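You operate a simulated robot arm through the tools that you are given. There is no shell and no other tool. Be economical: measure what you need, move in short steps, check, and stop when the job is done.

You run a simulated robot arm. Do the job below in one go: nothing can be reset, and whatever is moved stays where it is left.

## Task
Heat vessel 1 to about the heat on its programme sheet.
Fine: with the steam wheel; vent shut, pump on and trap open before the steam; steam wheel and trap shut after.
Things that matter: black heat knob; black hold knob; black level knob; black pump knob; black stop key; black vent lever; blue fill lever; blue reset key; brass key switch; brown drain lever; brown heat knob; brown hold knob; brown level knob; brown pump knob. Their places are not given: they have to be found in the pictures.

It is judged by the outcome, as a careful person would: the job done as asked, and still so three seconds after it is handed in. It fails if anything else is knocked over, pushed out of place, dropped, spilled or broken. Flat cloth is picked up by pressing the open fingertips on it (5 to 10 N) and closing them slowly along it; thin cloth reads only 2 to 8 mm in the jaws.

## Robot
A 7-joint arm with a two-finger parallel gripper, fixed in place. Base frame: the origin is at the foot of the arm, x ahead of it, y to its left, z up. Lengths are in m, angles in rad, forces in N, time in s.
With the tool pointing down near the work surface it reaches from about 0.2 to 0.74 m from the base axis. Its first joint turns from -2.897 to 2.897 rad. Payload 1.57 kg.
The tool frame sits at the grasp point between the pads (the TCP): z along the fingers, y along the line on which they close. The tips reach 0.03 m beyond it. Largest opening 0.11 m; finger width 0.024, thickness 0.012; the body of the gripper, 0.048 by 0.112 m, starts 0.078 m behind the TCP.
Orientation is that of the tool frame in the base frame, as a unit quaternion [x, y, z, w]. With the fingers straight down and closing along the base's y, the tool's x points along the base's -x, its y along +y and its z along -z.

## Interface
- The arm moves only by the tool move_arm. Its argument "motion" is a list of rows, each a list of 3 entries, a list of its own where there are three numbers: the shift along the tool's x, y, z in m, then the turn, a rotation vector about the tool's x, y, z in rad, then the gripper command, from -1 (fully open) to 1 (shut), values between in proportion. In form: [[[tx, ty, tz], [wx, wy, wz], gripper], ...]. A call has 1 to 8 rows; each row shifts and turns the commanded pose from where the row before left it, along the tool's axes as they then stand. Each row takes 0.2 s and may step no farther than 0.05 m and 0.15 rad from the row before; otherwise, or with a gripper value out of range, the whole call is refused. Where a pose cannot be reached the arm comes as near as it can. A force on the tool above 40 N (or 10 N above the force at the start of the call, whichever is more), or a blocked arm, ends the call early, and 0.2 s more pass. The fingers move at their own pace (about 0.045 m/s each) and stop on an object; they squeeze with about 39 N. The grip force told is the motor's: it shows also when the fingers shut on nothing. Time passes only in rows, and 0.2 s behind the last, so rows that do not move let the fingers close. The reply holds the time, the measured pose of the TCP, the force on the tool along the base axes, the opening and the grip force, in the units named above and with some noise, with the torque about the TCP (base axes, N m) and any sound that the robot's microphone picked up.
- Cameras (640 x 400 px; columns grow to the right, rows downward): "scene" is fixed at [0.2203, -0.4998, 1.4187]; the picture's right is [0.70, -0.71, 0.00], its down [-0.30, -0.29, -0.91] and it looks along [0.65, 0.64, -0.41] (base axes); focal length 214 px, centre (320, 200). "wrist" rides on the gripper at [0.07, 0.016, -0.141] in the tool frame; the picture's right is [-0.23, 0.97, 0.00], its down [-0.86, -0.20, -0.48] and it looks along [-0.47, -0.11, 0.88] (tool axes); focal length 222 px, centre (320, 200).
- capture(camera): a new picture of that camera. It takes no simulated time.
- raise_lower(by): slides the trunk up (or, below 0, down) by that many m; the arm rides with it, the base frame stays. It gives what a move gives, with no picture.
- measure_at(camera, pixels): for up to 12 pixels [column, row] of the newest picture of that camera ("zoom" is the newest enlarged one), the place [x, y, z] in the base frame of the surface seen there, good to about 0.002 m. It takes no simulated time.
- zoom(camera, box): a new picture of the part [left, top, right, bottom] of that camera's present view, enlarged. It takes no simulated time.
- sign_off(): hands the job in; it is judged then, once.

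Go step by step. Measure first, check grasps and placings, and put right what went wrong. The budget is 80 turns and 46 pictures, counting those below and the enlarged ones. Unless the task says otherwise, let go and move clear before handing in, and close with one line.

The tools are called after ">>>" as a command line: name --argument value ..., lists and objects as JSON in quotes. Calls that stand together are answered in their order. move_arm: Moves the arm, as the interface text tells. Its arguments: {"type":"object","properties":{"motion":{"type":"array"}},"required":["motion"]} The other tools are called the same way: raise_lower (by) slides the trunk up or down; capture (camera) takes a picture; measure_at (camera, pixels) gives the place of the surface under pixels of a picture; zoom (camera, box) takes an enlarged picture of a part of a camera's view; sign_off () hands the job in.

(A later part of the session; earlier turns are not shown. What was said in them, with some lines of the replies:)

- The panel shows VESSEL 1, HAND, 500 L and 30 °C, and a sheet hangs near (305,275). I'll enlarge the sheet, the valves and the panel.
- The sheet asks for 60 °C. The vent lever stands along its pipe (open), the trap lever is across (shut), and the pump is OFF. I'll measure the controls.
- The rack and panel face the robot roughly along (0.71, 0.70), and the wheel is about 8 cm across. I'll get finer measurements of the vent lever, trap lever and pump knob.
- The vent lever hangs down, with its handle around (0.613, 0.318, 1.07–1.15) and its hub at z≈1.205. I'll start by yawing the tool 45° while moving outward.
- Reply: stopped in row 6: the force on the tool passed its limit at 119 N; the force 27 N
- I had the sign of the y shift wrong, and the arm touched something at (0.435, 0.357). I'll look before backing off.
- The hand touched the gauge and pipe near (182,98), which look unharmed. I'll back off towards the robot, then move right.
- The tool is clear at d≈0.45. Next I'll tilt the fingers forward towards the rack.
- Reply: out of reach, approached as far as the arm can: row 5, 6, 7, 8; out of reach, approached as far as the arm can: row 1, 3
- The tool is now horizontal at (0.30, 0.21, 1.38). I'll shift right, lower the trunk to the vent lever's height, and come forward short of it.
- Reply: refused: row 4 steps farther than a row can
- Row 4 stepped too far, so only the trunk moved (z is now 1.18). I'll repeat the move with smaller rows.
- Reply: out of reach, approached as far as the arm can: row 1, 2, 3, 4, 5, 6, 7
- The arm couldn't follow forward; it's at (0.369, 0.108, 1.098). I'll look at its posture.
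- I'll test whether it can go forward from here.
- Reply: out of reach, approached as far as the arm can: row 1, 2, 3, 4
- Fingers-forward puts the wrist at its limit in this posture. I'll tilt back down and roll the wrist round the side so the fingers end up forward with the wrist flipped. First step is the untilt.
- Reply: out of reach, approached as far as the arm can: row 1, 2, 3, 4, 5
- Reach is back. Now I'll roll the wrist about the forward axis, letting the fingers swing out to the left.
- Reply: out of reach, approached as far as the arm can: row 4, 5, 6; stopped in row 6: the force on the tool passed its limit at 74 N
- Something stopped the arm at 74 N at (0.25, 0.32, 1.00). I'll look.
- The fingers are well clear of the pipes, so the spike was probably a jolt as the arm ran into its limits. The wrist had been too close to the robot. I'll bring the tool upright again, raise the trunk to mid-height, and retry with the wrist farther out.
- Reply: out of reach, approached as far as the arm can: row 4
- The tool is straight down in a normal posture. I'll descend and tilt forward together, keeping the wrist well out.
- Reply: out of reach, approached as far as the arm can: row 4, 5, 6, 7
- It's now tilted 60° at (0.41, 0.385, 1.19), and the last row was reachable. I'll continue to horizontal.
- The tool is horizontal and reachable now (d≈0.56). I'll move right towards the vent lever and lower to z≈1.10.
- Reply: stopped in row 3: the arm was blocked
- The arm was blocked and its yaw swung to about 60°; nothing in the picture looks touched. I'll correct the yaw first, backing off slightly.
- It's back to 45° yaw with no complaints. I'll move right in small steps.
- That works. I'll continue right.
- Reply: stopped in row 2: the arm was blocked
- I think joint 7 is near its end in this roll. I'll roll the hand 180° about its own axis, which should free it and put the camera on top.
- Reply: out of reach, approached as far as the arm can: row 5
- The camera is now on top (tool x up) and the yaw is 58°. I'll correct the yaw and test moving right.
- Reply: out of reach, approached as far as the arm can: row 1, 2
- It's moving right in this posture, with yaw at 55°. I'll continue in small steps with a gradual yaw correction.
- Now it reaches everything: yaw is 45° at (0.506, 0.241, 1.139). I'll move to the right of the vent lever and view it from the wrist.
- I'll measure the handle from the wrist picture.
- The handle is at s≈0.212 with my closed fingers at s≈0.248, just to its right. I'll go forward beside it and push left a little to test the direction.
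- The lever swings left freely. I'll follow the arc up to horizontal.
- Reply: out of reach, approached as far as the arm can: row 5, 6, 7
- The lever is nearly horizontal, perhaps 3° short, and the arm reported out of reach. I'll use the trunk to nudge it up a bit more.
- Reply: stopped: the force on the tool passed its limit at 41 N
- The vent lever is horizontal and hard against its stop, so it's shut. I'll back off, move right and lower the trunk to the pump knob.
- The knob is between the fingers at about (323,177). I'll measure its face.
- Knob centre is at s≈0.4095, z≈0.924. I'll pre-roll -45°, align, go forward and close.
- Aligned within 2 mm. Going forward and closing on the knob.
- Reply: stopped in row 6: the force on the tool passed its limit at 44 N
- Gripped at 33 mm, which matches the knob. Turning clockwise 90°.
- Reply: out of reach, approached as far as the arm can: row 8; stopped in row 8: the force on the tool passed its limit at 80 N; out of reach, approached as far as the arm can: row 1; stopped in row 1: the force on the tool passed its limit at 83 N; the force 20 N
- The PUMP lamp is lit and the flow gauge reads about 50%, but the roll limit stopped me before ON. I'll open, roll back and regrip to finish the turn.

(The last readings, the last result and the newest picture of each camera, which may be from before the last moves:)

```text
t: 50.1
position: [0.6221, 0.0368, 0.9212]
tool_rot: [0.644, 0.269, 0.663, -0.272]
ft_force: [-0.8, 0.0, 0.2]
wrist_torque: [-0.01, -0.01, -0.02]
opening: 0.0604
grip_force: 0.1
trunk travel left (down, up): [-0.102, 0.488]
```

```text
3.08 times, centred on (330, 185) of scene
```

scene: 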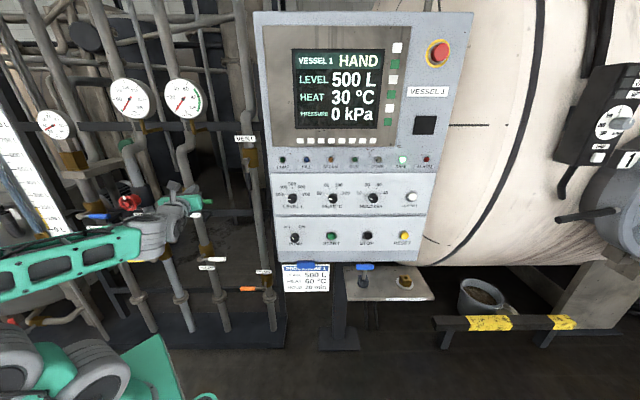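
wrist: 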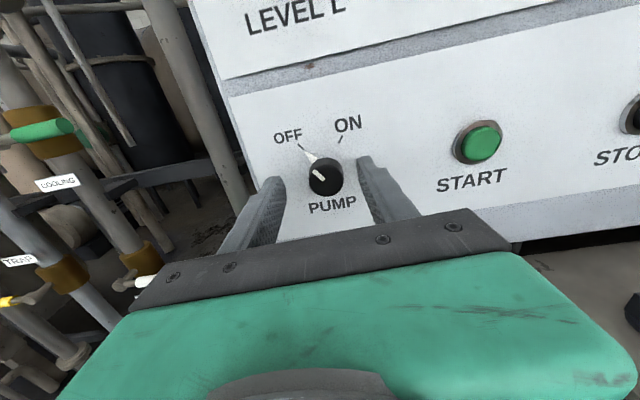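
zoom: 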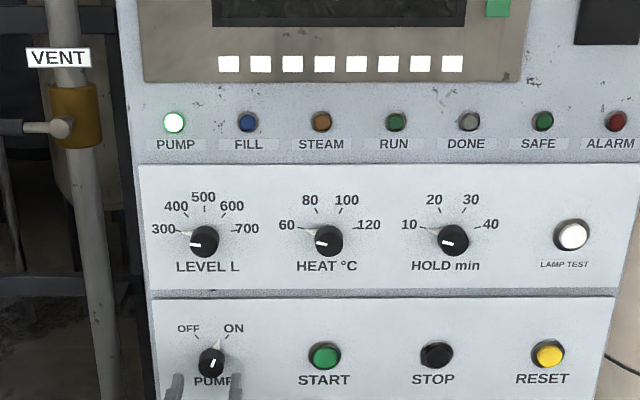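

The pump is running, with the pointer about two-thirds over. I'll regrip with the roll set back and finish the turn to ON.

>>> move_arm --motion '[[[0.003, 0, 0], [0, 0, -0.15], -0.1], [[0, 0, 0], [0, 0, -0.15], -0.1], [[0, 0, 0], [0, 0, -0.15], -0.1], [[0, 0, 0.021], [0, 0, -0.05], -0.1], [[0, 0, 0.021], [0, 0, 0], -0.1], [[0, 0, 0], [0, 0, 0], 1], [[0, 0, 0], [0, 0, 0], 1]]'

>>> move_arm --motion '[[[0, 0, 0], [0, 0, 0.05], 1], [[0, 0, 0], [0, 0, 0.12], 1], [[0, 0, 0], [0, 0, 0.12], 1], [[0, 0, 0], [0, 0, 0.12], 1], [[0, 0, 0], [0, 0, 0.12], 1], [[0, 0, 0], [0, 0, 0.07], 1]]'

>>> move_arm --motion '[[[0, 0, 0], [0, 0, 0], -0.1], [[0, 0, 0], [0, 0, 0], -0.1], [[0, 0, 0], [0, 0, 0], -0.1], [[0, 0, -0.03], [0, 0, 0], -0.1], [[0, 0, -0.03], [0, 0, 0], -0.1], [[0, 0, -0.03], [0, 0, 0], 1]]'

>>> zoom --camera "scene" --box '[250, 120, 410, 250]'

```text
t: 51.7
position: [0.6501, 0.0685, 0.9245]
tool_rot: [0.559, 0.42, 0.708, -0.101]
ft_force: [-2.8, 0.9, -2.0]
wrist_torque: [-0.16, 0.14, 0.34]
opening: 0.0344
grip_force: 15.5
trunk travel left (down, up): [-0.102, 0.488]
```

```text
t: 53.1
position: [0.6516, 0.0646, 0.9256]
tool_rot: [0.658, 0.234, 0.648, -0.304]
ft_force: [18.1, -6.2, 6.8]
wrist_torque: [-0.65, -0.57, 0.04]
opening: 0.0334
grip_force: 41.2
trunk travel left (down, up): [-0.102, 0.488]
```

```text
t: 54.5
position: [0.5863, 0.0046, 0.9224]
tool_rot: [0.658, 0.235, 0.648, -0.305]
ft_force: [0.4, 0.2, 0.0]
wrist_torque: [0.0, 0.0, 0.0]
opening: 0.0263
grip_force: 0.0
trunk travel left (down, up): [-0.102, 0.488]
```

```text
3.08 times, centred on (330, 185) of scene
```

zoom: 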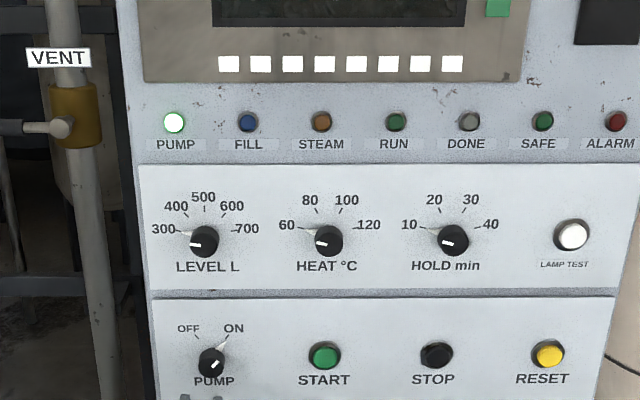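

The pump pointer is on ON. Next is the trap: I'll move left, going forward once past the panel.

>>> move_arm --motion '[[[0, -0.04, 0], [0, 0, -0.05], 1], [[0, -0.04, 0], [0, 0, -0.05], 1], [[0, -0.04, 0], [0, 0, 0], 1], [[0, -0.04, 0], [0, 0, 0], 1], [[0, -0.03, 0.03], [0, 0, 0], 1], [[0, -0.03, 0.03], [0, 0, 0], 1], [[0, -0.03, 0.03], [0, 0, 0], 1], [[0, -0.03, 0.02], [0, 0, 0], 1]]'

>>> move_arm --motion '[[[0, -0.035, 0], [0, 0, 0], 1], [[0, -0.035, 0], [0, 0, 0], 1], [[0, -0.035, 0], [0, 0, 0], 1], [[0, -0.035, 0], [0, 0, 0], 1], [[0, -0.035, 0], [0, 0, 0], 1], [[0, -0.035, 0], [0, 0, 0], 1]]'

```text
t: 56.3
position: [0.4635, 0.2799, 0.933]
tool_rot: [0.644, 0.267, 0.663, -0.271]
ft_force: [0.7, 0.4, 0.3]
wrist_torque: [0.0, 0.01, 0.0]
opening: 0.0
grip_force: 21.4
trunk travel left (down, up): [-0.102, 0.488]
```

```text
t: 57.7
position: [0.4426, 0.3095, 0.9008]
tool_rot: [0.643, 0.272, 0.662, -0.272]
ft_force: [0.4, -0.1, -0.1]
wrist_torque: [-0.01, 0.02, -0.01]
opening: 0.0
grip_force: 20.8
out of reach, approached as far as the arm can: row 1, 2, 3, 4, 5, 6
trunk travel left (down, up): [-0.102, 0.488]
```

Leftward is out of reach with this roll. Joint 7 is likely near its other end, so I'll roll back about 90° to mid-range and go on.

>>> move_arm --motion '[[[0, 0.02, 0], [0, 0, -0.15], 1], [[0, 0.01, 0], [0, 0, -0.15], 1], [[0, 0, 0], [0, 0, -0.15], 1], [[0, 0, 0], [0, 0, -0.15], 1], [[0, 0, 0], [0, 0, -0.15], 1], [[0, 0, 0], [0, 0, -0.15], 1], [[0, 0, 0], [0, 0, -0.15], 1], [[0, 0, 0], [0, 0, -0.15], 1]]'

>>> move_arm --motion '[[[0, 0, 0], [0, 0, -0.15], 1], [[0, 0, 0], [0, 0, -0.15], 1], [[0.025, 0, 0], [0, 0, -0.07], 1], [[0.025, 0, 0], [0, 0, 0], 1], [[0.025, 0, 0], [0, 0, 0], 1], [[0.025, 0, 0], [0, 0, 0], 1]]'

```text
t: 59.5
position: [0.4652, 0.2885, 0.9018]
tool_rot: [0.381, 0.586, 0.7, 0.151]
ft_force: [0.4, 0.5, -0.3]
wrist_torque: [0.0, 0.03, 0.0]
opening: 0.0001
grip_force: 21.5
trunk travel left (down, up): [-0.102, 0.488]
```

```text
t: 60.9
position: [0.3938, 0.359, 0.9034]
tool_rot: [0.268, 0.645, 0.66, 0.275]
ft_force: [0.0, -0.4, -0.9]
wrist_torque: [-0.02, 0.03, -0.01]
opening: 0.0
grip_force: 21.2
trunk travel left (down, up): [-0.102, 0.488]
```

Leftward works now (tool x points left, y up). Continuing left to the trap.

>>> move_arm --motion '[[[0.04, 0, 0], [0, 0, 0], 1], [[0.04, 0, 0], [0, 0, 0], 1], [[0.04, 0, 0], [0, 0, 0], 1], [[0.04, 0, 0], [0, 0, 0], 1], [[0.04, 0, 0], [0, 0, 0], 1], [[0.04, 0, 0], [0, 0, 0], 1], [[0.04, 0, 0], [0, 0, 0], 1], [[0.04, 0, 0], [0, 0, 0], 1]]'

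>>> raise_lower --by -0.1

>>> move_arm --motion '[[[0.03, 0, 0], [0, 0, 0], 1], [[0.03, -0.02, 0], [0, 0, 0], 1], [[0.02, -0.02, 0], [0, 0, 0], 1], [[0, 0, 0], [0, 0, 0], 1]]'

>>> capture --camera "wrist"

```text
t: 62.7
position: [0.1695, 0.5907, 0.9032]
tool_rot: [0.268, 0.645, 0.66, 0.276]
ft_force: [0.2, -0.1, 0.9]
wrist_torque: [-0.07, 0.0, 0.07]
opening: 0.0
grip_force: 21.5
trunk travel left (down, up): [-0.102, 0.488]
```

```text
t: 64.0
position: [0.1672, 0.5901, 0.8034]
tool_rot: [0.268, 0.645, 0.66, 0.276]
ft_force: [0.0, 0.3, -0.3]
wrist_torque: [0.02, 0.0, 0.02]
opening: 0.0002
grip_force: 20.8
trunk travel left (down, up): [-0.002, 0.588]
```

```text
t: 64.9
position: [0.1923, 0.6017, 0.8644]
tool_rot: [0.342, 0.58, 0.689, 0.268]
ft_force: [-0.1, -0.2, -0.9]
wrist_torque: [-0.02, 0.01, -0.03]
opening: 0.0001
grip_force: 20.9
trunk travel left (down, up): [-0.002, 0.588]
stopped in row 4: the arm was blocked; the commanded pose is now the measured one
```

```text
12 pictures are left
```

wrist: 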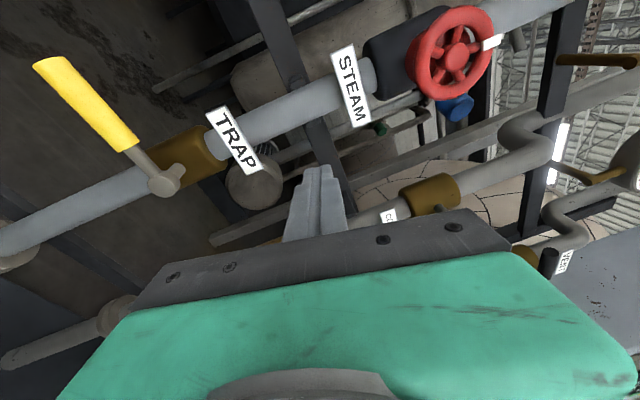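

The arm was blocked and twisted slightly to z=0.864. This view shows both the wheel (455,55) and the trap lever, so I'll measure them.

>>> measure_at --camera "wrist" --pixels '[[456, 55], [413, 58], [497, 50], [463, 8], [448, 98], [430, 20], [165, 182], [150, 162], [125, 140], [90, 105], [50, 70], [270, 240]]'

>>> zoom --camera "scene" --box '[0, 80, 320, 400]'

```text
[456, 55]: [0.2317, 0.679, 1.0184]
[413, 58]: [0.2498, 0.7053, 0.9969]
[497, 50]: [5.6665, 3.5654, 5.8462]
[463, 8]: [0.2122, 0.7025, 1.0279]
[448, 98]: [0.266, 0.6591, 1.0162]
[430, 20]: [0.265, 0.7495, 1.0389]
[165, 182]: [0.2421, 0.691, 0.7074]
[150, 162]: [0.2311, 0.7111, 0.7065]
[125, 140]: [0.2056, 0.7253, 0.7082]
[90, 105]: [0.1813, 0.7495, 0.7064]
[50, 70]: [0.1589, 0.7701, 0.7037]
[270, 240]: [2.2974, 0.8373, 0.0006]
```

```text
1.25 times, centred on (160, 240) of scene
```

zoom: 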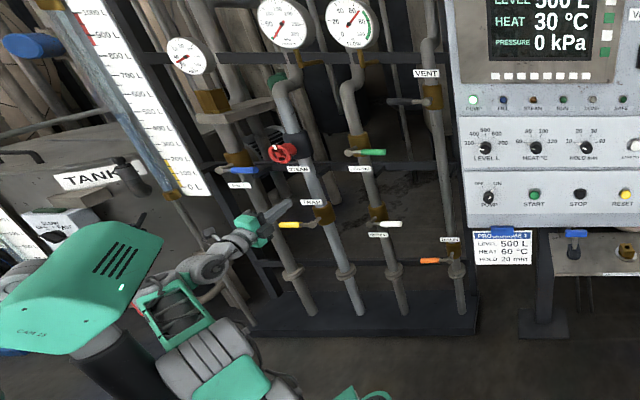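

The robot's own column sits close to the elbow on that side. I'll pitch the tool down about 35° so the wrist stays higher, then descend to just above the trap handle.

>>> move_arm --motion '[[[0, 0, -0.01], [0.14, 0.03, 0], 1], [[0, 0, -0.01], [0.14, 0.03, 0], 1], [[0, 0, 0], [0.14, 0.03, 0], 1], [[0, 0, 0], [0.14, 0.03, 0], 1], [[0, 0, 0], [0.1, 0, 0], 1], [[0, -0.02, 0.014], [0, 0, 0], 1], [[0, -0.02, 0.014], [0, 0, 0], 1]]'

```text
t: 66.5
position: [0.1697, 0.5993, 0.8178]
tool_rot: [0.365, 0.789, 0.482, 0.108]
ft_force: [0.5, -0.3, -0.1]
wrist_torque: [-0.02, -0.02, 0.0]
opening: 0.0
grip_force: 21.9
trunk travel left (down, up): [-0.002, 0.588]
```

Reachable now. I'll move left, then forward, to hover the fingers over the trap handle.

>>> move_arm --motion '[[[0.025, 0, 0], [0, 0, 0], 1], [[0.025, 0.002, 0], [0, 0, 0], 1], [[0.024, 0.003, 0], [0, 0, 0], 1], [[0, 0, 0.033], [0, 0, 0], 1], [[0, 0, 0.033], [0, 0, 0], 1], [[0, 0, 0.033], [0, 0, 0], 1], [[0, 0, 0.033], [0, 0, 0], 1], [[0, 0, 0], [0, 0, 0], 1]]'

>>> capture --camera "wrist"

```text
t: 68.3
position: [0.1873, 0.7402, 0.7649]
tool_rot: [0.366, 0.788, 0.483, 0.108]
ft_force: [-0.2, 0.3, -0.4]
wrist_torque: [0.01, 0.0, 0.0]
opening: 0.0
grip_force: 21.2
trunk travel left (down, up): [-0.002, 0.588]
```

```text
10 pictures are left
```

wrist: 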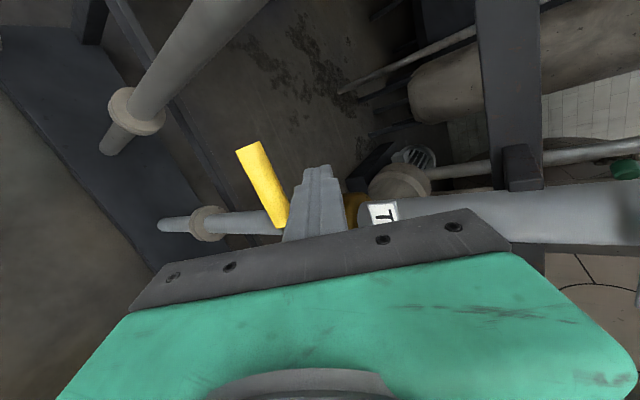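

The fingers are right over the yellow handle. Pushing down along its arc.

>>> move_arm --motion '[[[-0.0043, -0.0201, 0.0123], [0, 0, 0], 1], [[-0.0017, -0.0175, 0.0107], [0, 0, 0], 1], [[-0.0017, -0.0175, 0.0107], [0, 0, 0], 1], [[-0.0121, -0.0143, 0.0084], [0, 0, 0], 1], [[-0.0121, -0.0143, 0.0084], [0, 0, 0], 1]]'

```text
t: 69.5
position: [0.1977, 0.7305, 0.6626]
tool_rot: [0.365, 0.789, 0.482, 0.108]
ft_force: [-0.1, 1.4, 2.2]
wrist_torque: [0.07, -0.03, 0.0]
opening: 0.0
grip_force: 21.2
trunk travel left (down, up): [-0.002, 0.588]
```

It's moving with little force. Finishing the arc.

>>> move_arm --motion '[[[-0.0118, -0.0057, 0.0031], [0, 0, 0], 1], [[-0.0118, -0.0057, 0.0031], [0, 0, 0], 1], [[-0.0111, -0.0024, 0.0011], [0, 0, 0], 1], [[-0.0111, -0.0024, 0.0011], [0, 0, 0], 1], [[-0.008, 0, 0], [0, 0, 0], 1]]'

>>> zoom --camera "scene" --box '[90, 170, 202, 290]'

```text
t: 70.7
position: [0.2237, 0.7008, 0.6388]
tool_rot: [0.357, 0.79, 0.487, 0.103]
ft_force: [-14.8, 14.7, -1.9]
wrist_torque: [-0.05, -0.03, 0.19]
opening: 0.0
grip_force: 21.6
trunk travel left (down, up): [-0.002, 0.588]
stopped in row 5: the force on the tool passed its limit at 47 N (the readings are from after the stop); the commanded pose is now the measured one
```

```text
3.33 times, centred on (146, 230) of scene
```

zoom: 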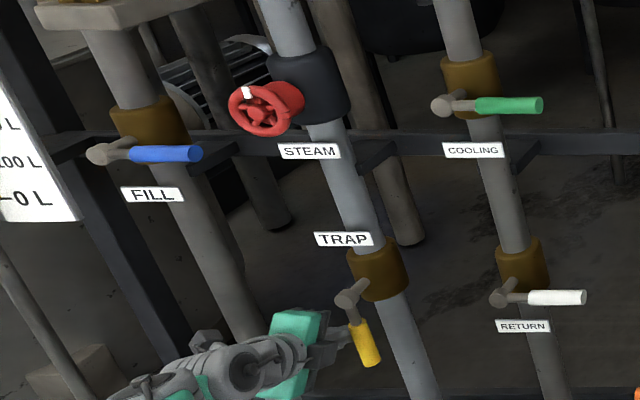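

The trap lever is vertical against its stop, so it's open. I'll back out and raise the trunk to the wheel.

>>> move_arm --motion '[[[0.02, 0, 0], [0, 0, 0], 1], [[0, 0, -0.04], [0, 0, 0], 1], [[0, 0, -0.04], [0, 0, 0], 1], [[0, 0, -0.04], [0, 0, 0], 1], [[0, 0, -0.04], [0, 0, 0], 1], [[0, 0, -0.02], [0, 0, 0], 1]]'

>>> raise_lower --by 0.28

>>> move_arm --motion '[[[0, 0, 0], [-0.1, -0.03, 0], 0], [[0, 0, 0], [-0.1, -0.03, 0], -0.5], [[0, 0, 0], [-0.1, -0.03, 0], -1], [[0, 0, 0], [-0.1, -0.03, 0], -1], [[0, 0, 0], [-0.1, 0, 0], -1], [[0, 0, 0], [0, 0, 0], -1]]'

```text
t: 72.1
position: [0.1203, 0.5888, 0.7342]
tool_rot: [0.361, 0.788, 0.487, 0.104]
ft_force: [-0.7, 0.9, 0.1]
wrist_torque: [0.01, -0.01, -0.03]
opening: 0.0
grip_force: 20.9
trunk travel left (down, up): [-0.002, 0.588]
```

```text
t: 75.0
position: [0.1199, 0.5899, 1.0158]
tool_rot: [0.361, 0.788, 0.488, 0.104]
ft_force: [-0.6, 0.1, -0.3]
wrist_torque: [0.0, 0.0, -0.02]
opening: 0.0
grip_force: 21.3
trunk travel left (down, up): [-0.282, 0.308]
```

```text
t: 76.2
position: [0.2155, 0.5653, 1.0447]
tool_rot: [0.414, 0.594, 0.634, 0.272]
ft_force: [-0.4, -0.9, 0.0]
wrist_torque: [0.0, -0.02, -0.02]
opening: 0.1047
grip_force: 0.0
trunk travel left (down, up): [-0.282, 0.308]
stopped in row 6: the arm was blocked; the commanded pose is now the measured one
```

Blocked again as the wrist dropped. It works better with the arm higher relative to the trunk, so I'll lower the trunk and raise the hand, correcting the yaw.

>>> raise_lower --by -0.13

>>> move_arm --motion '[[[0, 0.035, -0.01], [0, 0, 0], -1], [[0, 0.035, 0], [0, 0.05, 0], -1], [[0, 0.035, 0], [0, 0.05, 0], -1], [[0, 0, 0], [0, 0.05, 0], -1], [[0, 0, 0], [0, 0.05, 0], -1], [[0, 0, 0], [0, 0, 0], -1]]'

```text
t: 77.8
position: [0.2146, 0.5674, 0.9162]
tool_rot: [0.416, 0.593, 0.635, 0.271]
ft_force: [0.3, -0.6, 0.9]
wrist_torque: [0.02, 0.0, 0.02]
opening: 0.1102
grip_force: 0.0
trunk travel left (down, up): [-0.152, 0.438]
```

```text
t: 79.2
position: [0.2225, 0.5457, 1.0188]
tool_rot: [0.349, 0.617, 0.673, 0.21]
ft_force: [0.0, -0.1, -0.7]
wrist_torque: [0.01, -0.01, 0.02]
opening: 0.1103
grip_force: 0.1
trunk travel left (down, up): [-0.152, 0.438]
```

Good: horizontal, az 43°, z=1.019. Moving left to line up with the wheel.

>>> move_arm --motion '[[[0.0215, -0.0046, 0], [0, 0.01, 0], -1], [[0.0215, -0.0046, 0], [0, 0.01, 0], -1], [[0.0215, -0.0046, 0], [0, 0.01, 0], -1], [[0.0215, -0.0046, 0], [0, 0, 0], -1], [[0, 0, 0], [0, 0, 0], -1]]'

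>>> capture --camera "wrist"

```text
t: 80.4
position: [0.1614, 0.6087, 1.021]
tool_rot: [0.34, 0.619, 0.679, 0.201]
ft_force: [-0.6, 0.3, 0.3]
wrist_torque: [-0.01, -0.02, -0.04]
opening: 0.1099
grip_force: 0.0
trunk travel left (down, up): [-0.152, 0.438]
```

```text
8 pictures are left
```

wrist: 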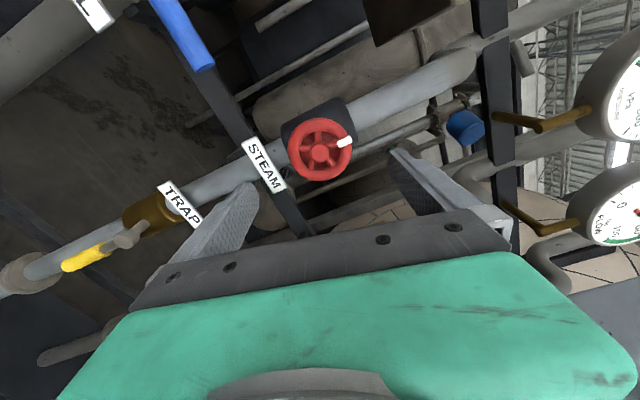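

The wheel is ahead at (320,150). I'll measure its rim.

>>> measure_at --camera "wrist" --pixels '[[320, 150], [293, 150], [345, 150], [320, 122], [318, 177], [300, 130], [340, 168], [303, 170], [322, 113], [270, 190]]'

```text
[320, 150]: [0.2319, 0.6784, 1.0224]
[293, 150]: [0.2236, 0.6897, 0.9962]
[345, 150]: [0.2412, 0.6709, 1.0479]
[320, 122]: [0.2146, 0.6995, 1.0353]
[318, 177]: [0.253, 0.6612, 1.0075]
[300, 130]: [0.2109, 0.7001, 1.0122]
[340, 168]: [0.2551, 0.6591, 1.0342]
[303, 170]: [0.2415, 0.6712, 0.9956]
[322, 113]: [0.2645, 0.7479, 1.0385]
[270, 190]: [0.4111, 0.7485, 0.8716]
```

Wheel centre (0.233, 0.680, 1.022) is dead ahead. I'll go forward over the rim and grip it.

>>> move_arm --motion '[[[0, 0, 0.03], [0, 0, 0], -1], [[0, 0, 0.03], [0, 0, 0], -1], [[0, 0, 0.03], [0, 0, 0], -1], [[0, 0, 0], [0, 0, 0], -1], [[0, 0, 0], [0, 0, 0], 1], [[0, 0, 0], [0, 0, 0], 1], [[0, 0, 0], [0, 0, 0], 1], [[0, 0, 0], [0, 0, 0], 1]]'

```text
t: 82.2
position: [0.2236, 0.6716, 1.0208]
tool_rot: [0.34, 0.619, 0.68, 0.201]
ft_force: [2.5, 4.0, 6.7]
wrist_torque: [-0.11, 0.09, 0.09]
opening: 0.0737
grip_force: 30.4
trunk travel left (down, up): [-0.152, 0.438]
```

Gripped at 74 mm. Turning counter-clockwise (−z roll) to open.

>>> move_arm --motion '[[[0, 0, 0], [0, 0, -0.12], 1], [[0, 0, 0], [0, 0, -0.14], 1], [[0, 0, 0], [0, 0, -0.14], 1], [[0, 0, 0], [0, 0, -0.14], 1], [[0, 0, 0], [0, 0, -0.14], 1], [[0, 0, 0], [0, 0, -0.14], 1], [[0, 0, 0], [0, 0, -0.14], 1], [[0, 0, 0], [0, 0, -0.14], 1]]'

>>> zoom --camera "scene" --box '[90, 40, 440, 260]'

```text
t: 84.0
position: [0.2244, 0.6723, 1.0184]
tool_rot: [-0.036, 0.706, 0.473, 0.526]
ft_force: [-4.9, 3.6, -0.7]
wrist_torque: [0.36, -0.22, 0.63]
opening: 0.0737
grip_force: 44.5
trunk travel left (down, up): [-0.152, 0.438]
```

```text
1.82 times, centred on (265, 150) of scene
```

zoom: 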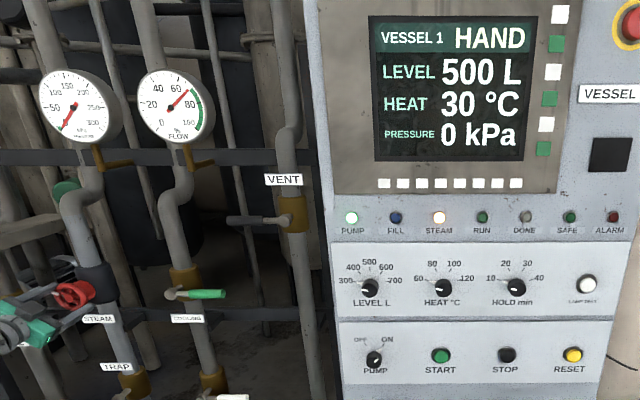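

The STEAM lamp is lit, so it opens this way. I'll hold and watch the heat.

>>> move_arm --motion '[[[0, 0, 0], [0, 0, 0], 1], [[0, 0, 0], [0, 0, 0], 1], [[0, 0, 0], [0, 0, 0], 1], [[0, 0, 0], [0, 0, 0], 1], [[0, 0, 0], [0, 0, 0], 1], [[0, 0, 0], [0, 0, 0], 1], [[0, 0, 0], [0, 0, 0], 1], [[0, 0, 0], [0, 0, 0], 1]]'

>>> move_arm --motion '[[[0, 0, 0], [0, 0, 0], 1], [[0, 0, 0], [0, 0, 0], 1], [[0, 0, 0], [0, 0, 0], 1], [[0, 0, 0], [0, 0, 0], 1], [[0, 0, 0], [0, 0, 0], 1], [[0, 0, 0], [0, 0, 0], 1], [[0, 0, 0], [0, 0, 0], 1], [[0, 0, 0], [0, 0, 0], 1]]'

>>> zoom --camera "scene" --box '[250, 40, 440, 170]'

```text
t: 85.8
position: [0.2245, 0.6721, 1.0179]
tool_rot: [-0.036, 0.706, 0.473, 0.526]
ft_force: [-9.0, -4.8, -12.1]
wrist_torque: [-0.2, 0.24, 0.34]
opening: 0.0737
grip_force: 45.1
trunk travel left (down, up): [-0.152, 0.438]
```

```text
t: 87.6
position: [0.2247, 0.673, 1.0178]
tool_rot: [-0.035, 0.707, 0.472, 0.526]
ft_force: [-11.7, -8.4, -19.1]
wrist_torque: [-0.19, 0.21, 0.05]
opening: 0.0738
grip_force: 45.4
trunk travel left (down, up): [-0.152, 0.438]
```

```text
3.08 times, centred on (345, 105) of scene
```

zoom: 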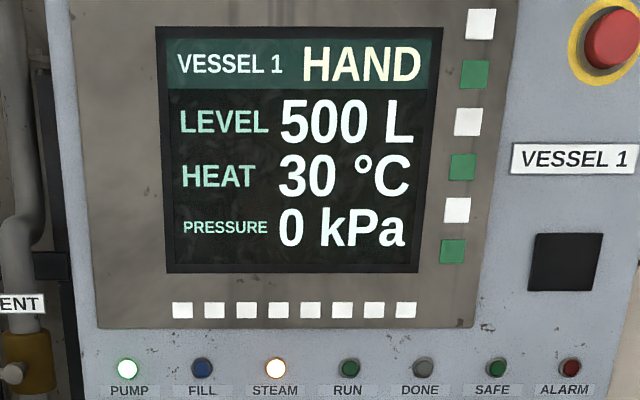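

Still 30 °C after 4 s, so the opening is small. I'll open further and wait.

>>> move_arm --motion '[[[0, 0, 0], [0, 0, -0.14], 1], [[0, 0, 0], [0, 0, -0.14], 1], [[0, 0, 0], [0, 0, -0.14], 1], [[0, 0, 0], [0, 0, -0.14], 1], [[0, 0, 0], [0, 0, -0.14], 1], [[0, 0, 0], [0, 0, -0.14], 1], [[0, 0, 0], [0, 0, 0], 1]]'

>>> move_arm --motion '[[[0, 0, 0], [0, 0, 0], 1], [[0, 0, 0], [0, 0, 0], 1], [[0, 0, 0], [0, 0, 0], 1], [[0, 0, 0], [0, 0, 0], 1], [[0, 0, 0], [0, 0, 0], 1], [[0, 0, 0], [0, 0, 0], 1], [[0, 0, 0], [0, 0, 0], 1], [[0, 0, 0], [0, 0, 0], 1]]'

>>> zoom --camera "scene" --box '[90, 40, 440, 260]'

```text
t: 89.2
position: [0.2273, 0.6717, 1.0194]
tool_rot: [-0.319, 0.632, 0.217, 0.672]
ft_force: [-3.1, -18.7, -25.2]
wrist_torque: [-0.3, 0.16, -0.19]
opening: 0.074
grip_force: 44.7
trunk travel left (down, up): [-0.152, 0.438]
```

```text
t: 91.0
position: [0.2271, 0.6712, 1.0193]
tool_rot: [-0.319, 0.632, 0.216, 0.673]
ft_force: [3.6, -18.0, -23.3]
wrist_torque: [-0.48, 0.43, -0.42]
opening: 0.0735
grip_force: 45.2
trunk travel left (down, up): [-0.152, 0.438]
```

```text
1.82 times, centred on (265, 150) of scene
```

zoom: 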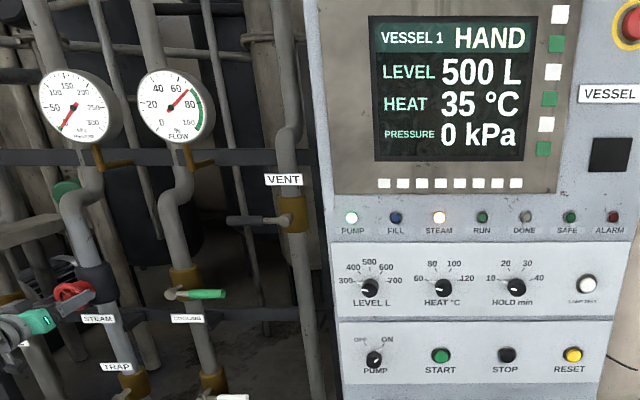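

Heat reads 35 °C and is rising. I'll wait about 5 s and read again.

>>> move_arm --motion '[[[0, 0, 0], [0, 0, 0], 1], [[0, 0, 0], [0, 0, 0], 1], [[0, 0, 0], [0, 0, 0], 1], [[0, 0, 0], [0, 0, 0], 1], [[0, 0, 0], [0, 0, 0], 1], [[0, 0, 0], [0, 0, 0], 1], [[0, 0, 0], [0, 0, 0], 1], [[0, 0, 0], [0, 0, 0], 1]]'

>>> move_arm --motion '[[[0, 0, 0], [0, 0, 0], 1], [[0, 0, 0], [0, 0, 0], 1], [[0, 0, 0], [0, 0, 0], 1], [[0, 0, 0], [0, 0, 0], 1], [[0, 0, 0], [0, 0, 0], 1], [[0, 0, 0], [0, 0, 0], 1], [[0, 0, 0], [0, 0, 0], 1], [[0, 0, 0], [0, 0, 0], 1]]'

>>> zoom --camera "scene" --box '[90, 40, 440, 260]'

```text
t: 92.8
position: [0.227, 0.6718, 1.0185]
tool_rot: [-0.319, 0.632, 0.219, 0.672]
ft_force: [4.2, -15.3, -21.8]
wrist_torque: [-0.56, 0.52, -0.11]
opening: 0.0735
grip_force: 45.2
trunk travel left (down, up): [-0.152, 0.438]
```

```text
t: 94.6
position: [0.2273, 0.6712, 1.0194]
tool_rot: [-0.319, 0.631, 0.218, 0.672]
ft_force: [5.9, -12.1, -19.9]
wrist_torque: [-0.47, 0.53, -0.07]
opening: 0.0738
grip_force: 45.1
trunk travel left (down, up): [-0.152, 0.438]
```

```text
1.82 times, centred on (265, 150) of scene
```

zoom: 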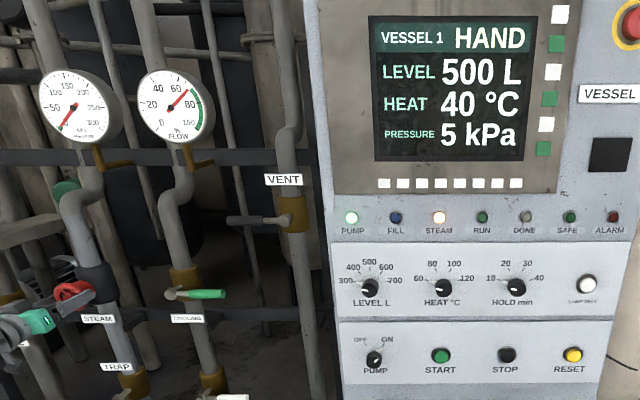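

The display moves in 5° steps: 40 °C at t=94.6, so roughly 1.4 °C/s. I'll wait about 9 s before the next reading, to save pictures.

>>> move_arm --motion '[[[0, 0, 0], [0, 0, 0], 1], [[0, 0, 0], [0, 0, 0], 1], [[0, 0, 0], [0, 0, 0], 1], [[0, 0, 0], [0, 0, 0], 1], [[0, 0, 0], [0, 0, 0], 1], [[0, 0, 0], [0, 0, 0], 1], [[0, 0, 0], [0, 0, 0], 1], [[0, 0, 0], [0, 0, 0], 1]]'

>>> move_arm --motion '[[[0, 0, 0], [0, 0, 0], 1], [[0, 0, 0], [0, 0, 0], 1], [[0, 0, 0], [0, 0, 0], 1], [[0, 0, 0], [0, 0, 0], 1], [[0, 0, 0], [0, 0, 0], 1], [[0, 0, 0], [0, 0, 0], 1], [[0, 0, 0], [0, 0, 0], 1], [[0, 0, 0], [0, 0, 0], 1]]'

>>> move_arm --motion '[[[0, 0, 0], [0, 0, 0], 1], [[0, 0, 0], [0, 0, 0], 1], [[0, 0, 0], [0, 0, 0], 1], [[0, 0, 0], [0, 0, 0], 1], [[0, 0, 0], [0, 0, 0], 1], [[0, 0, 0], [0, 0, 0], 1], [[0, 0, 0], [0, 0, 0], 1], [[0, 0, 0], [0, 0, 0], 1]]'

>>> move_arm --motion '[[[0, 0, 0], [0, 0, 0], 1], [[0, 0, 0], [0, 0, 0], 1], [[0, 0, 0], [0, 0, 0], 1], [[0, 0, 0], [0, 0, 0], 1], [[0, 0, 0], [0, 0, 0], 1], [[0, 0, 0], [0, 0, 0], 1], [[0, 0, 0], [0, 0, 0], 1]]'

>>> zoom --camera "scene" --box '[90, 40, 440, 260]'

```text
t: 96.4
position: [0.226, 0.6714, 1.0192]
tool_rot: [-0.319, 0.632, 0.217, 0.673]
ft_force: [6.6, -17.6, -22.5]
wrist_torque: [-0.23, 0.24, -0.13]
opening: 0.0735
grip_force: 45.1
trunk travel left (down, up): [-0.152, 0.438]
```

```text
t: 98.2
position: [0.226, 0.6713, 1.0189]
tool_rot: [-0.318, 0.632, 0.217, 0.673]
ft_force: [6.9, -17.3, -21.9]
wrist_torque: [-0.39, 0.44, -0.12]
opening: 0.0737
grip_force: 44.3
trunk travel left (down, up): [-0.152, 0.438]
```

```text
t: 100.0
position: [0.2264, 0.6724, 1.0186]
tool_rot: [-0.319, 0.631, 0.218, 0.672]
ft_force: [8.2, -16.6, -20.2]
wrist_torque: [-0.39, 0.4, -0.21]
opening: 0.0737
grip_force: 45.0
trunk travel left (down, up): [-0.152, 0.438]
```

```text
t: 101.6
position: [0.2265, 0.6721, 1.0184]
tool_rot: [-0.319, 0.631, 0.218, 0.672]
ft_force: [7.3, -15.9, -21.0]
wrist_torque: [-0.39, 0.39, -0.09]
opening: 0.0738
grip_force: 45.1
trunk travel left (down, up): [-0.152, 0.438]
```

```text
1.82 times, centred on (265, 150) of scene
```

zoom: 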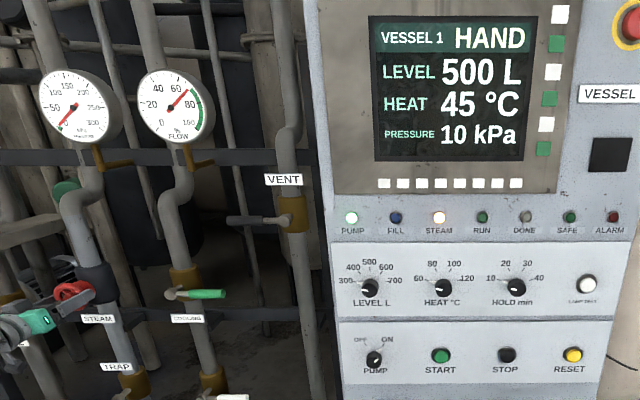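

It reads 45 °C at t=101.6, which fits about 0.9–1.2 °C/s depending on rounding. Another reading at about 6.6 s later should settle that.

>>> move_arm --motion '[[[0, 0, 0], [0, 0, 0], 1], [[0, 0, 0], [0, 0, 0], 1], [[0, 0, 0], [0, 0, 0], 1], [[0, 0, 0], [0, 0, 0], 1], [[0, 0, 0], [0, 0, 0], 1], [[0, 0, 0], [0, 0, 0], 1], [[0, 0, 0], [0, 0, 0], 1], [[0, 0, 0], [0, 0, 0], 1]]'

>>> move_arm --motion '[[[0, 0, 0], [0, 0, 0], 1], [[0, 0, 0], [0, 0, 0], 1], [[0, 0, 0], [0, 0, 0], 1], [[0, 0, 0], [0, 0, 0], 1], [[0, 0, 0], [0, 0, 0], 1], [[0, 0, 0], [0, 0, 0], 1], [[0, 0, 0], [0, 0, 0], 1], [[0, 0, 0], [0, 0, 0], 1]]'

>>> move_arm --motion '[[[0, 0, 0], [0, 0, 0], 1], [[0, 0, 0], [0, 0, 0], 1], [[0, 0, 0], [0, 0, 0], 1], [[0, 0, 0], [0, 0, 0], 1], [[0, 0, 0], [0, 0, 0], 1], [[0, 0, 0], [0, 0, 0], 1], [[0, 0, 0], [0, 0, 0], 1], [[0, 0, 0], [0, 0, 0], 1]]'

>>> move_arm --motion '[[[0, 0, 0], [0, 0, 0], 1], [[0, 0, 0], [0, 0, 0], 1], [[0, 0, 0], [0, 0, 0], 1], [[0, 0, 0], [0, 0, 0], 1], [[0, 0, 0], [0, 0, 0], 1]]'

>>> zoom --camera "scene" --box '[90, 40, 440, 260]'

```text
t: 103.4
position: [0.227, 0.6714, 1.0187]
tool_rot: [-0.319, 0.631, 0.217, 0.673]
ft_force: [7.7, -15.8, -19.5]
wrist_torque: [-0.4, 0.32, -0.12]
opening: 0.0736
grip_force: 45.2
trunk travel left (down, up): [-0.152, 0.438]
```

```text
t: 105.2
position: [0.2261, 0.672, 1.0194]
tool_rot: [-0.319, 0.631, 0.217, 0.673]
ft_force: [8.7, -15.8, -18.5]
wrist_torque: [-0.35, 0.37, -0.11]
opening: 0.0736
grip_force: 45.4
trunk travel left (down, up): [-0.152, 0.438]
```

```text
t: 107.0
position: [0.2264, 0.6712, 1.0196]
tool_rot: [-0.318, 0.632, 0.218, 0.673]
ft_force: [8.0, -14.1, -18.3]
wrist_torque: [-0.32, 0.35, -0.06]
opening: 0.0737
grip_force: 45.1
trunk travel left (down, up): [-0.152, 0.438]
```

```text
t: 108.2
position: [0.2271, 0.6716, 1.0193]
tool_rot: [-0.319, 0.631, 0.218, 0.672]
ft_force: [7.6, -15.1, -18.9]
wrist_torque: [-0.31, 0.3, -0.08]
opening: 0.0737
grip_force: 44.6
trunk travel left (down, up): [-0.152, 0.438]
```

```text
1.82 times, centred on (265, 150) of scene
```

zoom: 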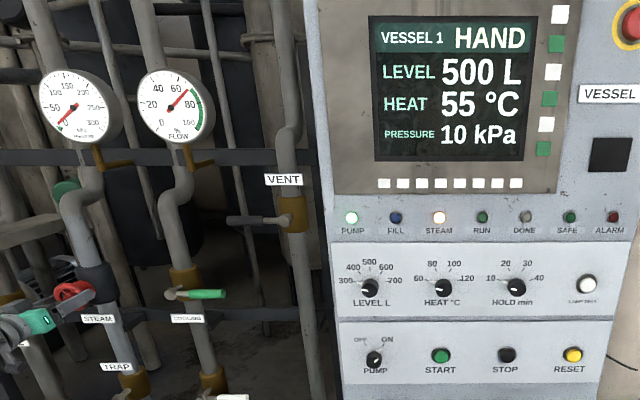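

Now 55 °C at t=108.2; my estimate is 53–57 °C, and closing will add about 2. I'll wait about 2.8 s more, then shut the wheel.

>>> move_arm --motion '[[[0, 0, 0], [0, 0, 0], 1], [[0, 0, 0], [0, 0, 0], 1], [[0, 0, 0], [0, 0, 0], 1], [[0, 0, 0], [0, 0, 0], 1], [[0, 0, 0], [0, 0, 0], 1], [[0, 0, 0], [0, 0, 0], 1], [[0, 0, 0], [0, 0, 0], 1], [[0, 0, 0], [0, 0, 0], 1]]'

>>> move_arm --motion '[[[0, 0, 0], [0, 0, 0], 1], [[0, 0, 0], [0, 0, 0], 1], [[0, 0, 0], [0, 0, 0.14], 1], [[0, 0, 0], [0, 0, 0.14], 1], [[0, 0, 0], [0, 0, 0.14], 1], [[0, 0, 0], [0, 0, 0.14], 1], [[0, 0, 0], [0, 0, 0.14], 1], [[0, 0, 0], [0, 0, 0.14], 1]]'

>>> move_arm --motion '[[[0, 0, 0], [0, 0, 0.14], 1], [[0, 0, 0], [0, 0, 0.14], 1], [[0, 0, 0], [0, 0, 0.14], 1], [[0, 0, 0], [0, 0, 0.14], 1], [[0, 0, 0], [0, 0, 0.14], 1], [[0, 0, 0], [0, 0, 0.14], 1], [[0, 0, 0], [0, 0, 0.14], 1], [[0, 0, 0], [0, 0, 0.14], 1]]'

>>> zoom --camera "scene" --box '[90, 40, 440, 260]'

```text
t: 110.0
position: [0.226, 0.672, 1.0191]
tool_rot: [-0.318, 0.631, 0.218, 0.673]
ft_force: [8.5, -13.5, -18.2]
wrist_torque: [-0.3, 0.24, -0.06]
opening: 0.0736
grip_force: 44.7
trunk travel left (down, up): [-0.152, 0.438]
```

```text
t: 111.8
position: [0.2257, 0.6719, 1.0197]
tool_rot: [-0.034, 0.706, 0.475, 0.525]
ft_force: [13.3, -1.3, -7.1]
wrist_torque: [-0.44, 0.34, -0.29]
opening: 0.0738
grip_force: 44.6
trunk travel left (down, up): [-0.152, 0.438]
```

```text
t: 113.6
position: [0.2247, 0.6724, 1.0196]
tool_rot: [0.345, 0.616, 0.681, 0.194]
ft_force: [10.4, 8.7, 8.4]
wrist_torque: [-0.91, -0.69, 0.08]
opening: 0.0737
grip_force: 44.6
trunk travel left (down, up): [-0.152, 0.438]
```

```text
1.82 times, centred on (265, 150) of scene
```

zoom: 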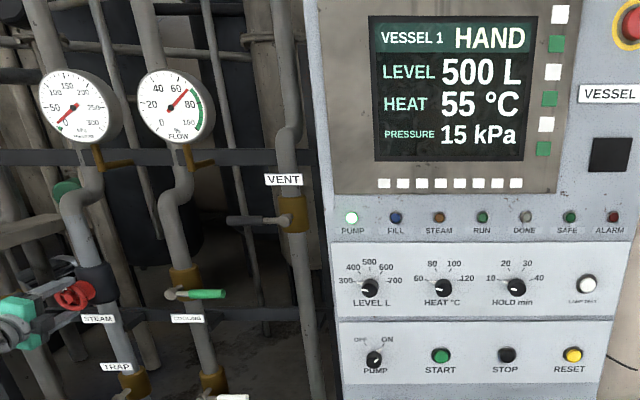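

STEAM is off and the wheel is seated; the display reads 55 °C (my estimate 56–60). I'll give one short burst of about 2 °C more, then shut again.

>>> move_arm --motion '[[[0, 0, 0], [0, 0, -0.14], 1], [[0, 0, 0], [0, 0, -0.14], 1], [[0, 0, 0], [0, 0, -0.14], 1], [[0, 0, 0], [0, 0, -0.14], 1], [[0, 0, 0], [0, 0, -0.14], 1], [[0, 0, 0], [0, 0, -0.14], 1], [[0, 0, 0], [0, 0, -0.14], 1], [[0, 0, 0], [0, 0, -0.14], 1]]'

>>> move_arm --motion '[[[0, 0, 0], [0, 0, -0.14], 1], [[0, 0, 0], [0, 0, 0], 1], [[0, 0, 0], [0, 0, 0], 1], [[0, 0, 0], [0, 0, 0], 1], [[0, 0, 0], [0, 0, 0], 1], [[0, 0, 0], [0, 0, 0], 1], [[0, 0, 0], [0, 0, 0.14], 1]]'

>>> move_arm --motion '[[[0, 0, 0], [0, 0, 0.14], 1], [[0, 0, 0], [0, 0, 0.14], 1], [[0, 0, 0], [0, 0, 0.14], 1], [[0, 0, 0], [0, 0, 0.14], 1], [[0, 0, 0], [0, 0, 0.14], 1], [[0, 0, 0], [0, 0, 0.14], 1], [[0, 0, 0], [0, 0, 0.14], 1], [[0, 0, 0], [0, 0, 0.14], 1]]'

>>> move_arm --motion '[[[0, 0, 0], [0, 0, 0.05], 1], [[0, 0, 0], [0, 0, 0], 1]]'

```text
t: 115.4
position: [0.2244, 0.6703, 1.0195]
tool_rot: [-0.035, 0.706, 0.473, 0.526]
ft_force: [12.3, 21.8, 15.8]
wrist_torque: [0.58, -0.39, -0.33]
opening: 0.0738
grip_force: 44.7
trunk travel left (down, up): [-0.152, 0.438]
```

```text
t: 117.0
position: [0.2244, 0.6725, 1.0195]
tool_rot: [-0.034, 0.706, 0.474, 0.526]
ft_force: [12.7, 16.0, 16.3]
wrist_torque: [-0.26, 0.12, 0.58]
opening: 0.0739
grip_force: 45.5
trunk travel left (down, up): [-0.152, 0.438]
```

```text
t: 118.8
position: [0.2243, 0.6726, 1.019]
tool_rot: [0.346, 0.615, 0.681, 0.193]
ft_force: [14.2, 13.4, 20.7]
wrist_torque: [-0.75, -0.66, -0.01]
opening: 0.0734
grip_force: 44.8
trunk travel left (down, up): [-0.152, 0.438]
```

```text
t: 119.4
position: [0.2246, 0.6718, 1.019]
tool_rot: [0.361, 0.607, 0.686, 0.177]
ft_force: [9.9, 9.4, 21.0]
wrist_torque: [-0.47, -0.59, 0.18]
opening: 0.0737
grip_force: 45.1
trunk travel left (down, up): [-0.152, 0.438]
```

The wheel resists at its seat, so it's shut. I'll release, back out, level the roll, and get ready to close the trap.

>>> move_arm --motion '[[[0, 0, 0], [0, 0, 0], -1], [[0, 0, 0], [0, 0, 0], -1], [[0, 0, 0], [0, 0, 0], -1], [[0, 0, -0.035], [0, 0, 0], -1], [[0, 0, -0.035], [0, 0, 0], -1], [[0, 0, -0.035], [0, 0, -0.09], 1], [[0, 0, 0], [0, 0, -0.1], 1], [[0, 0, 0], [0, 0, -0.09], 1]]'

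>>> move_arm --motion '[[[0, 0, 0], [0.13, 0, 0], 1], [[0, 0, 0], [0.13, 0, 0], 1], [[0, 0, 0], [0.13, 0, 0], 1], [[0, 0, 0], [0.13, 0, 0], 1], [[0, 0, 0], [0, 0, 0], 1]]'

>>> raise_lower --by -0.15

```text
t: 121.2
position: [0.1644, 0.5987, 1.0087]
tool_rot: [0.274, 0.654, 0.645, 0.284]
ft_force: [-0.7, 0.1, 0.1]
wrist_torque: [0.01, 0.03, -0.02]
opening: 0.0398
grip_force: 0.3
trunk travel left (down, up): [-0.152, 0.438]
```

```text
t: 122.4
position: [0.1564, 0.5939, 1.0277]
tool_rot: [0.339, 0.794, 0.468, 0.188]
ft_force: [0.1, 0.4, 0.1]
wrist_torque: [-0.02, -0.02, -0.05]
opening: 0.0
grip_force: 21.4
trunk travel left (down, up): [-0.152, 0.438]
```

```text
t: 124.1
position: [0.1564, 0.5947, 0.8743]
tool_rot: [0.338, 0.794, 0.467, 0.191]
ft_force: [0.3, 0.0, 0.1]
wrist_torque: [0.03, 0.0, -0.01]
opening: 0.0
grip_force: 21.5
trunk travel left (down, up): [-0.002, 0.588]
```

The tool is pitched 29° with az 45°. I'll descend just right of the hanging trap lever and move in beside it.

>>> move_arm --motion '[[[-0.008, -0.037, 0.0208], [0, 0, 0], 1], [[-0.008, -0.037, 0.0208], [0, 0, 0], 1], [[-0.008, -0.037, 0.0208], [0, 0, 0], 1], [[-0.008, -0.037, 0.0208], [0, 0, 0], 1], [[0, 0, 0], [0, 0, 0], 1]]'

```text
t: 125.3
position: [0.1694, 0.5741, 0.7021]
tool_rot: [0.333, 0.798, 0.465, 0.191]
ft_force: [0.4, -0.1, -0.7]
wrist_torque: [0.01, 0.02, 0.02]
opening: 0.0002
grip_force: 22.0
trunk travel left (down, up): [-0.002, 0.588]
```

On track (s≈−0.289). A little right, then in.

>>> move_arm --motion '[[[-0.008, 0, 0.01], [0, 0, 0], 1], [[0, 0, 0.035], [0, 0, 0], 1], [[0, 0, 0.035], [0, 0, 0], 1], [[0, 0, 0.035], [0, 0, 0], 1], [[0, 0, 0.033], [0, 0, 0], 1], [[0, 0, 0], [0, 0, 0], 1]]'

```text
t: 126.7
position: [0.271, 0.659, 0.628]
tool_rot: [0.333, 0.799, 0.463, 0.193]
ft_force: [0.7, -0.6, -0.4]
wrist_torque: [-0.01, 0.0, 0.03]
opening: 0.0001
grip_force: 21.2
trunk travel left (down, up): [-0.002, 0.588]
```

In position right of the lever. Pushing it left and up along its arc.

>>> move_arm --motion '[[[0.021, 0.001, 0], [0, 0, 0], 1], [[0.021, 0.001, 0], [0, 0, 0], 1], [[0.019, 0.002, -0.001], [0, 0, 0], 1], [[0.019, 0.0087, -0.0049], [0, 0, 0], 1], [[0.019, 0.0087, -0.0049], [0, 0, 0], 1], [[0.0115, 0.0135, -0.0076], [0, 0, 0], 1], [[0.0115, 0.0135, -0.0076], [0, 0, 0], 1]]'

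>>> move_arm --motion '[[[0, 0.007, -0.004], [0, 0, 0], 1], [[0, 0.006, -0.0035], [0, 0, 0], 1], [[0, 0.006, -0.0035], [0, 0, 0], 1]]'

```text
t: 128.5
position: [0.1825, 0.7498, 0.6736]
tool_rot: [0.333, 0.802, 0.457, 0.195]
ft_force: [-0.1, 0.9, -3.4]
wrist_torque: [0.01, 0.03, 0.02]
opening: 0.0
grip_force: 21.5
trunk travel left (down, up): [-0.002, 0.588]
stopped in row 7: the force on the tool passed its limit at 41 N (the readings are from after the stop); the commanded pose is now the measured one
```

```text
t: 129.1
position: [0.1815, 0.7493, 0.6737]
tool_rot: [0.333, 0.807, 0.445, 0.197]
ft_force: [-11.0, -12.0, -8.7]
wrist_torque: [0.24, -0.06, -0.2]
opening: 0.0
grip_force: 21.3
trunk travel left (down, up): [-0.002, 0.588]
stopped in row 3: the force on the tool passed its limit at 45 N (the readings are from after the stop); the commanded pose is now the measured one
```

It hit the limit at about 4 cm below the hub line, perhaps slightly short. I'll back the tip out a little and push straight up with the trunk to be sure.

>>> move_arm --motion '[[[0, -0.006, -0.008], [0, 0, 0], 1], [[0, 0, 0], [0, 0, 0], 1]]'

>>> raise_lower --by 0.03

```text
t: 129.7
position: [0.1767, 0.7432, 0.6763]
tool_rot: [0.333, 0.805, 0.449, 0.197]
ft_force: [0.5, -0.7, -0.4]
wrist_torque: [-0.04, -0.02, 0.0]
opening: 0.0
grip_force: 21.8
trunk travel left (down, up): [-0.002, 0.588]
```

```text
t: 130.4
position: [0.1758, 0.7428, 0.6854]
tool_rot: [0.332, 0.814, 0.433, 0.2]
ft_force: [-0.7, -6.8, -8.8]
wrist_torque: [0.0, 0.12, -0.08]
opening: 0.0001
grip_force: 21.5
trunk travel left (down, up): [-0.029, 0.561]
stopped: the force on the tool passed its limit at 46 N (the readings are from after the stop); the commanded pose is now the measured one
```

Firm resistance again, so it should be at its stop. I'll move clear and use the last picture on the trap, wheel and display together.

>>> move_arm --motion '[[[0, -0.012, 0], [0, 0, 0], 1], [[0, -0.005, -0.03], [0, 0, 0], 1], [[0, 0, -0.04], [0, 0, 0], 1], [[0, 0, -0.04], [0, 0, 0], 1], [[0, 0, -0.04], [0, 0, 0], 1], [[0, 0, -0.02], [0, 0, 0], 1]]'

>>> zoom --camera "scene" --box '[100, 60, 420, 270]'

```text
t: 131.9
position: [0.153, 0.6367, 0.75]
tool_rot: [0.383, 0.792, 0.412, 0.238]
ft_force: [0.2, -0.5, 0.0]
wrist_torque: [-0.03, -0.02, 0.0]
opening: 0.0
grip_force: 21.0
trunk travel left (down, up): [-0.029, 0.561]
stopped in row 6: the arm was blocked; the commanded pose is now the measured one
```

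```text
1.90 times, centred on (260, 165) of scene
```

zoom: 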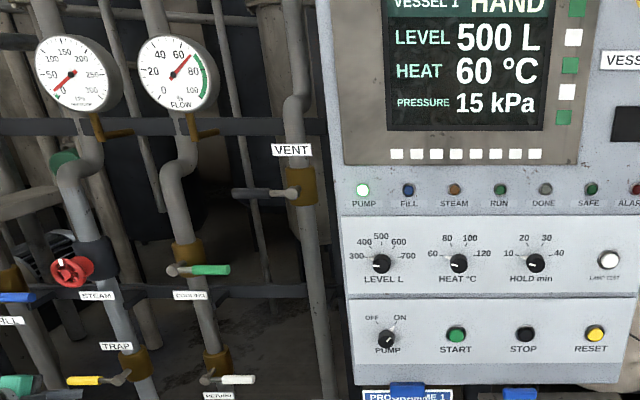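

The display reads 60 °C with STEAM off, the pump on and the vent across. The trap handle at (85,380) looks across its pipe; I'll confirm with a measurement.

>>> measure_at --camera "zoom" --pixels '[[73, 381], [85, 381], [97, 380]]'

```text
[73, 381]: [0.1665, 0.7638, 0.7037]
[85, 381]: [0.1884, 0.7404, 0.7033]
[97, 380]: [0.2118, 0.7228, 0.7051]
```

The handle is level at z≈0.704 along its length, as it was at the start, so the trap is shut. The arm is clear, and I'm handing in.

>>> sign_off

```text
The job is handed in.
```

Vessel 1 reads 60 °C, the heat on its programme sheet; the steam wheel, trap and vent are shut, and the pump was left on. Early on the hand bumped the gauge and pipework near the cooling line at 119 N; the pictures showed no damage.
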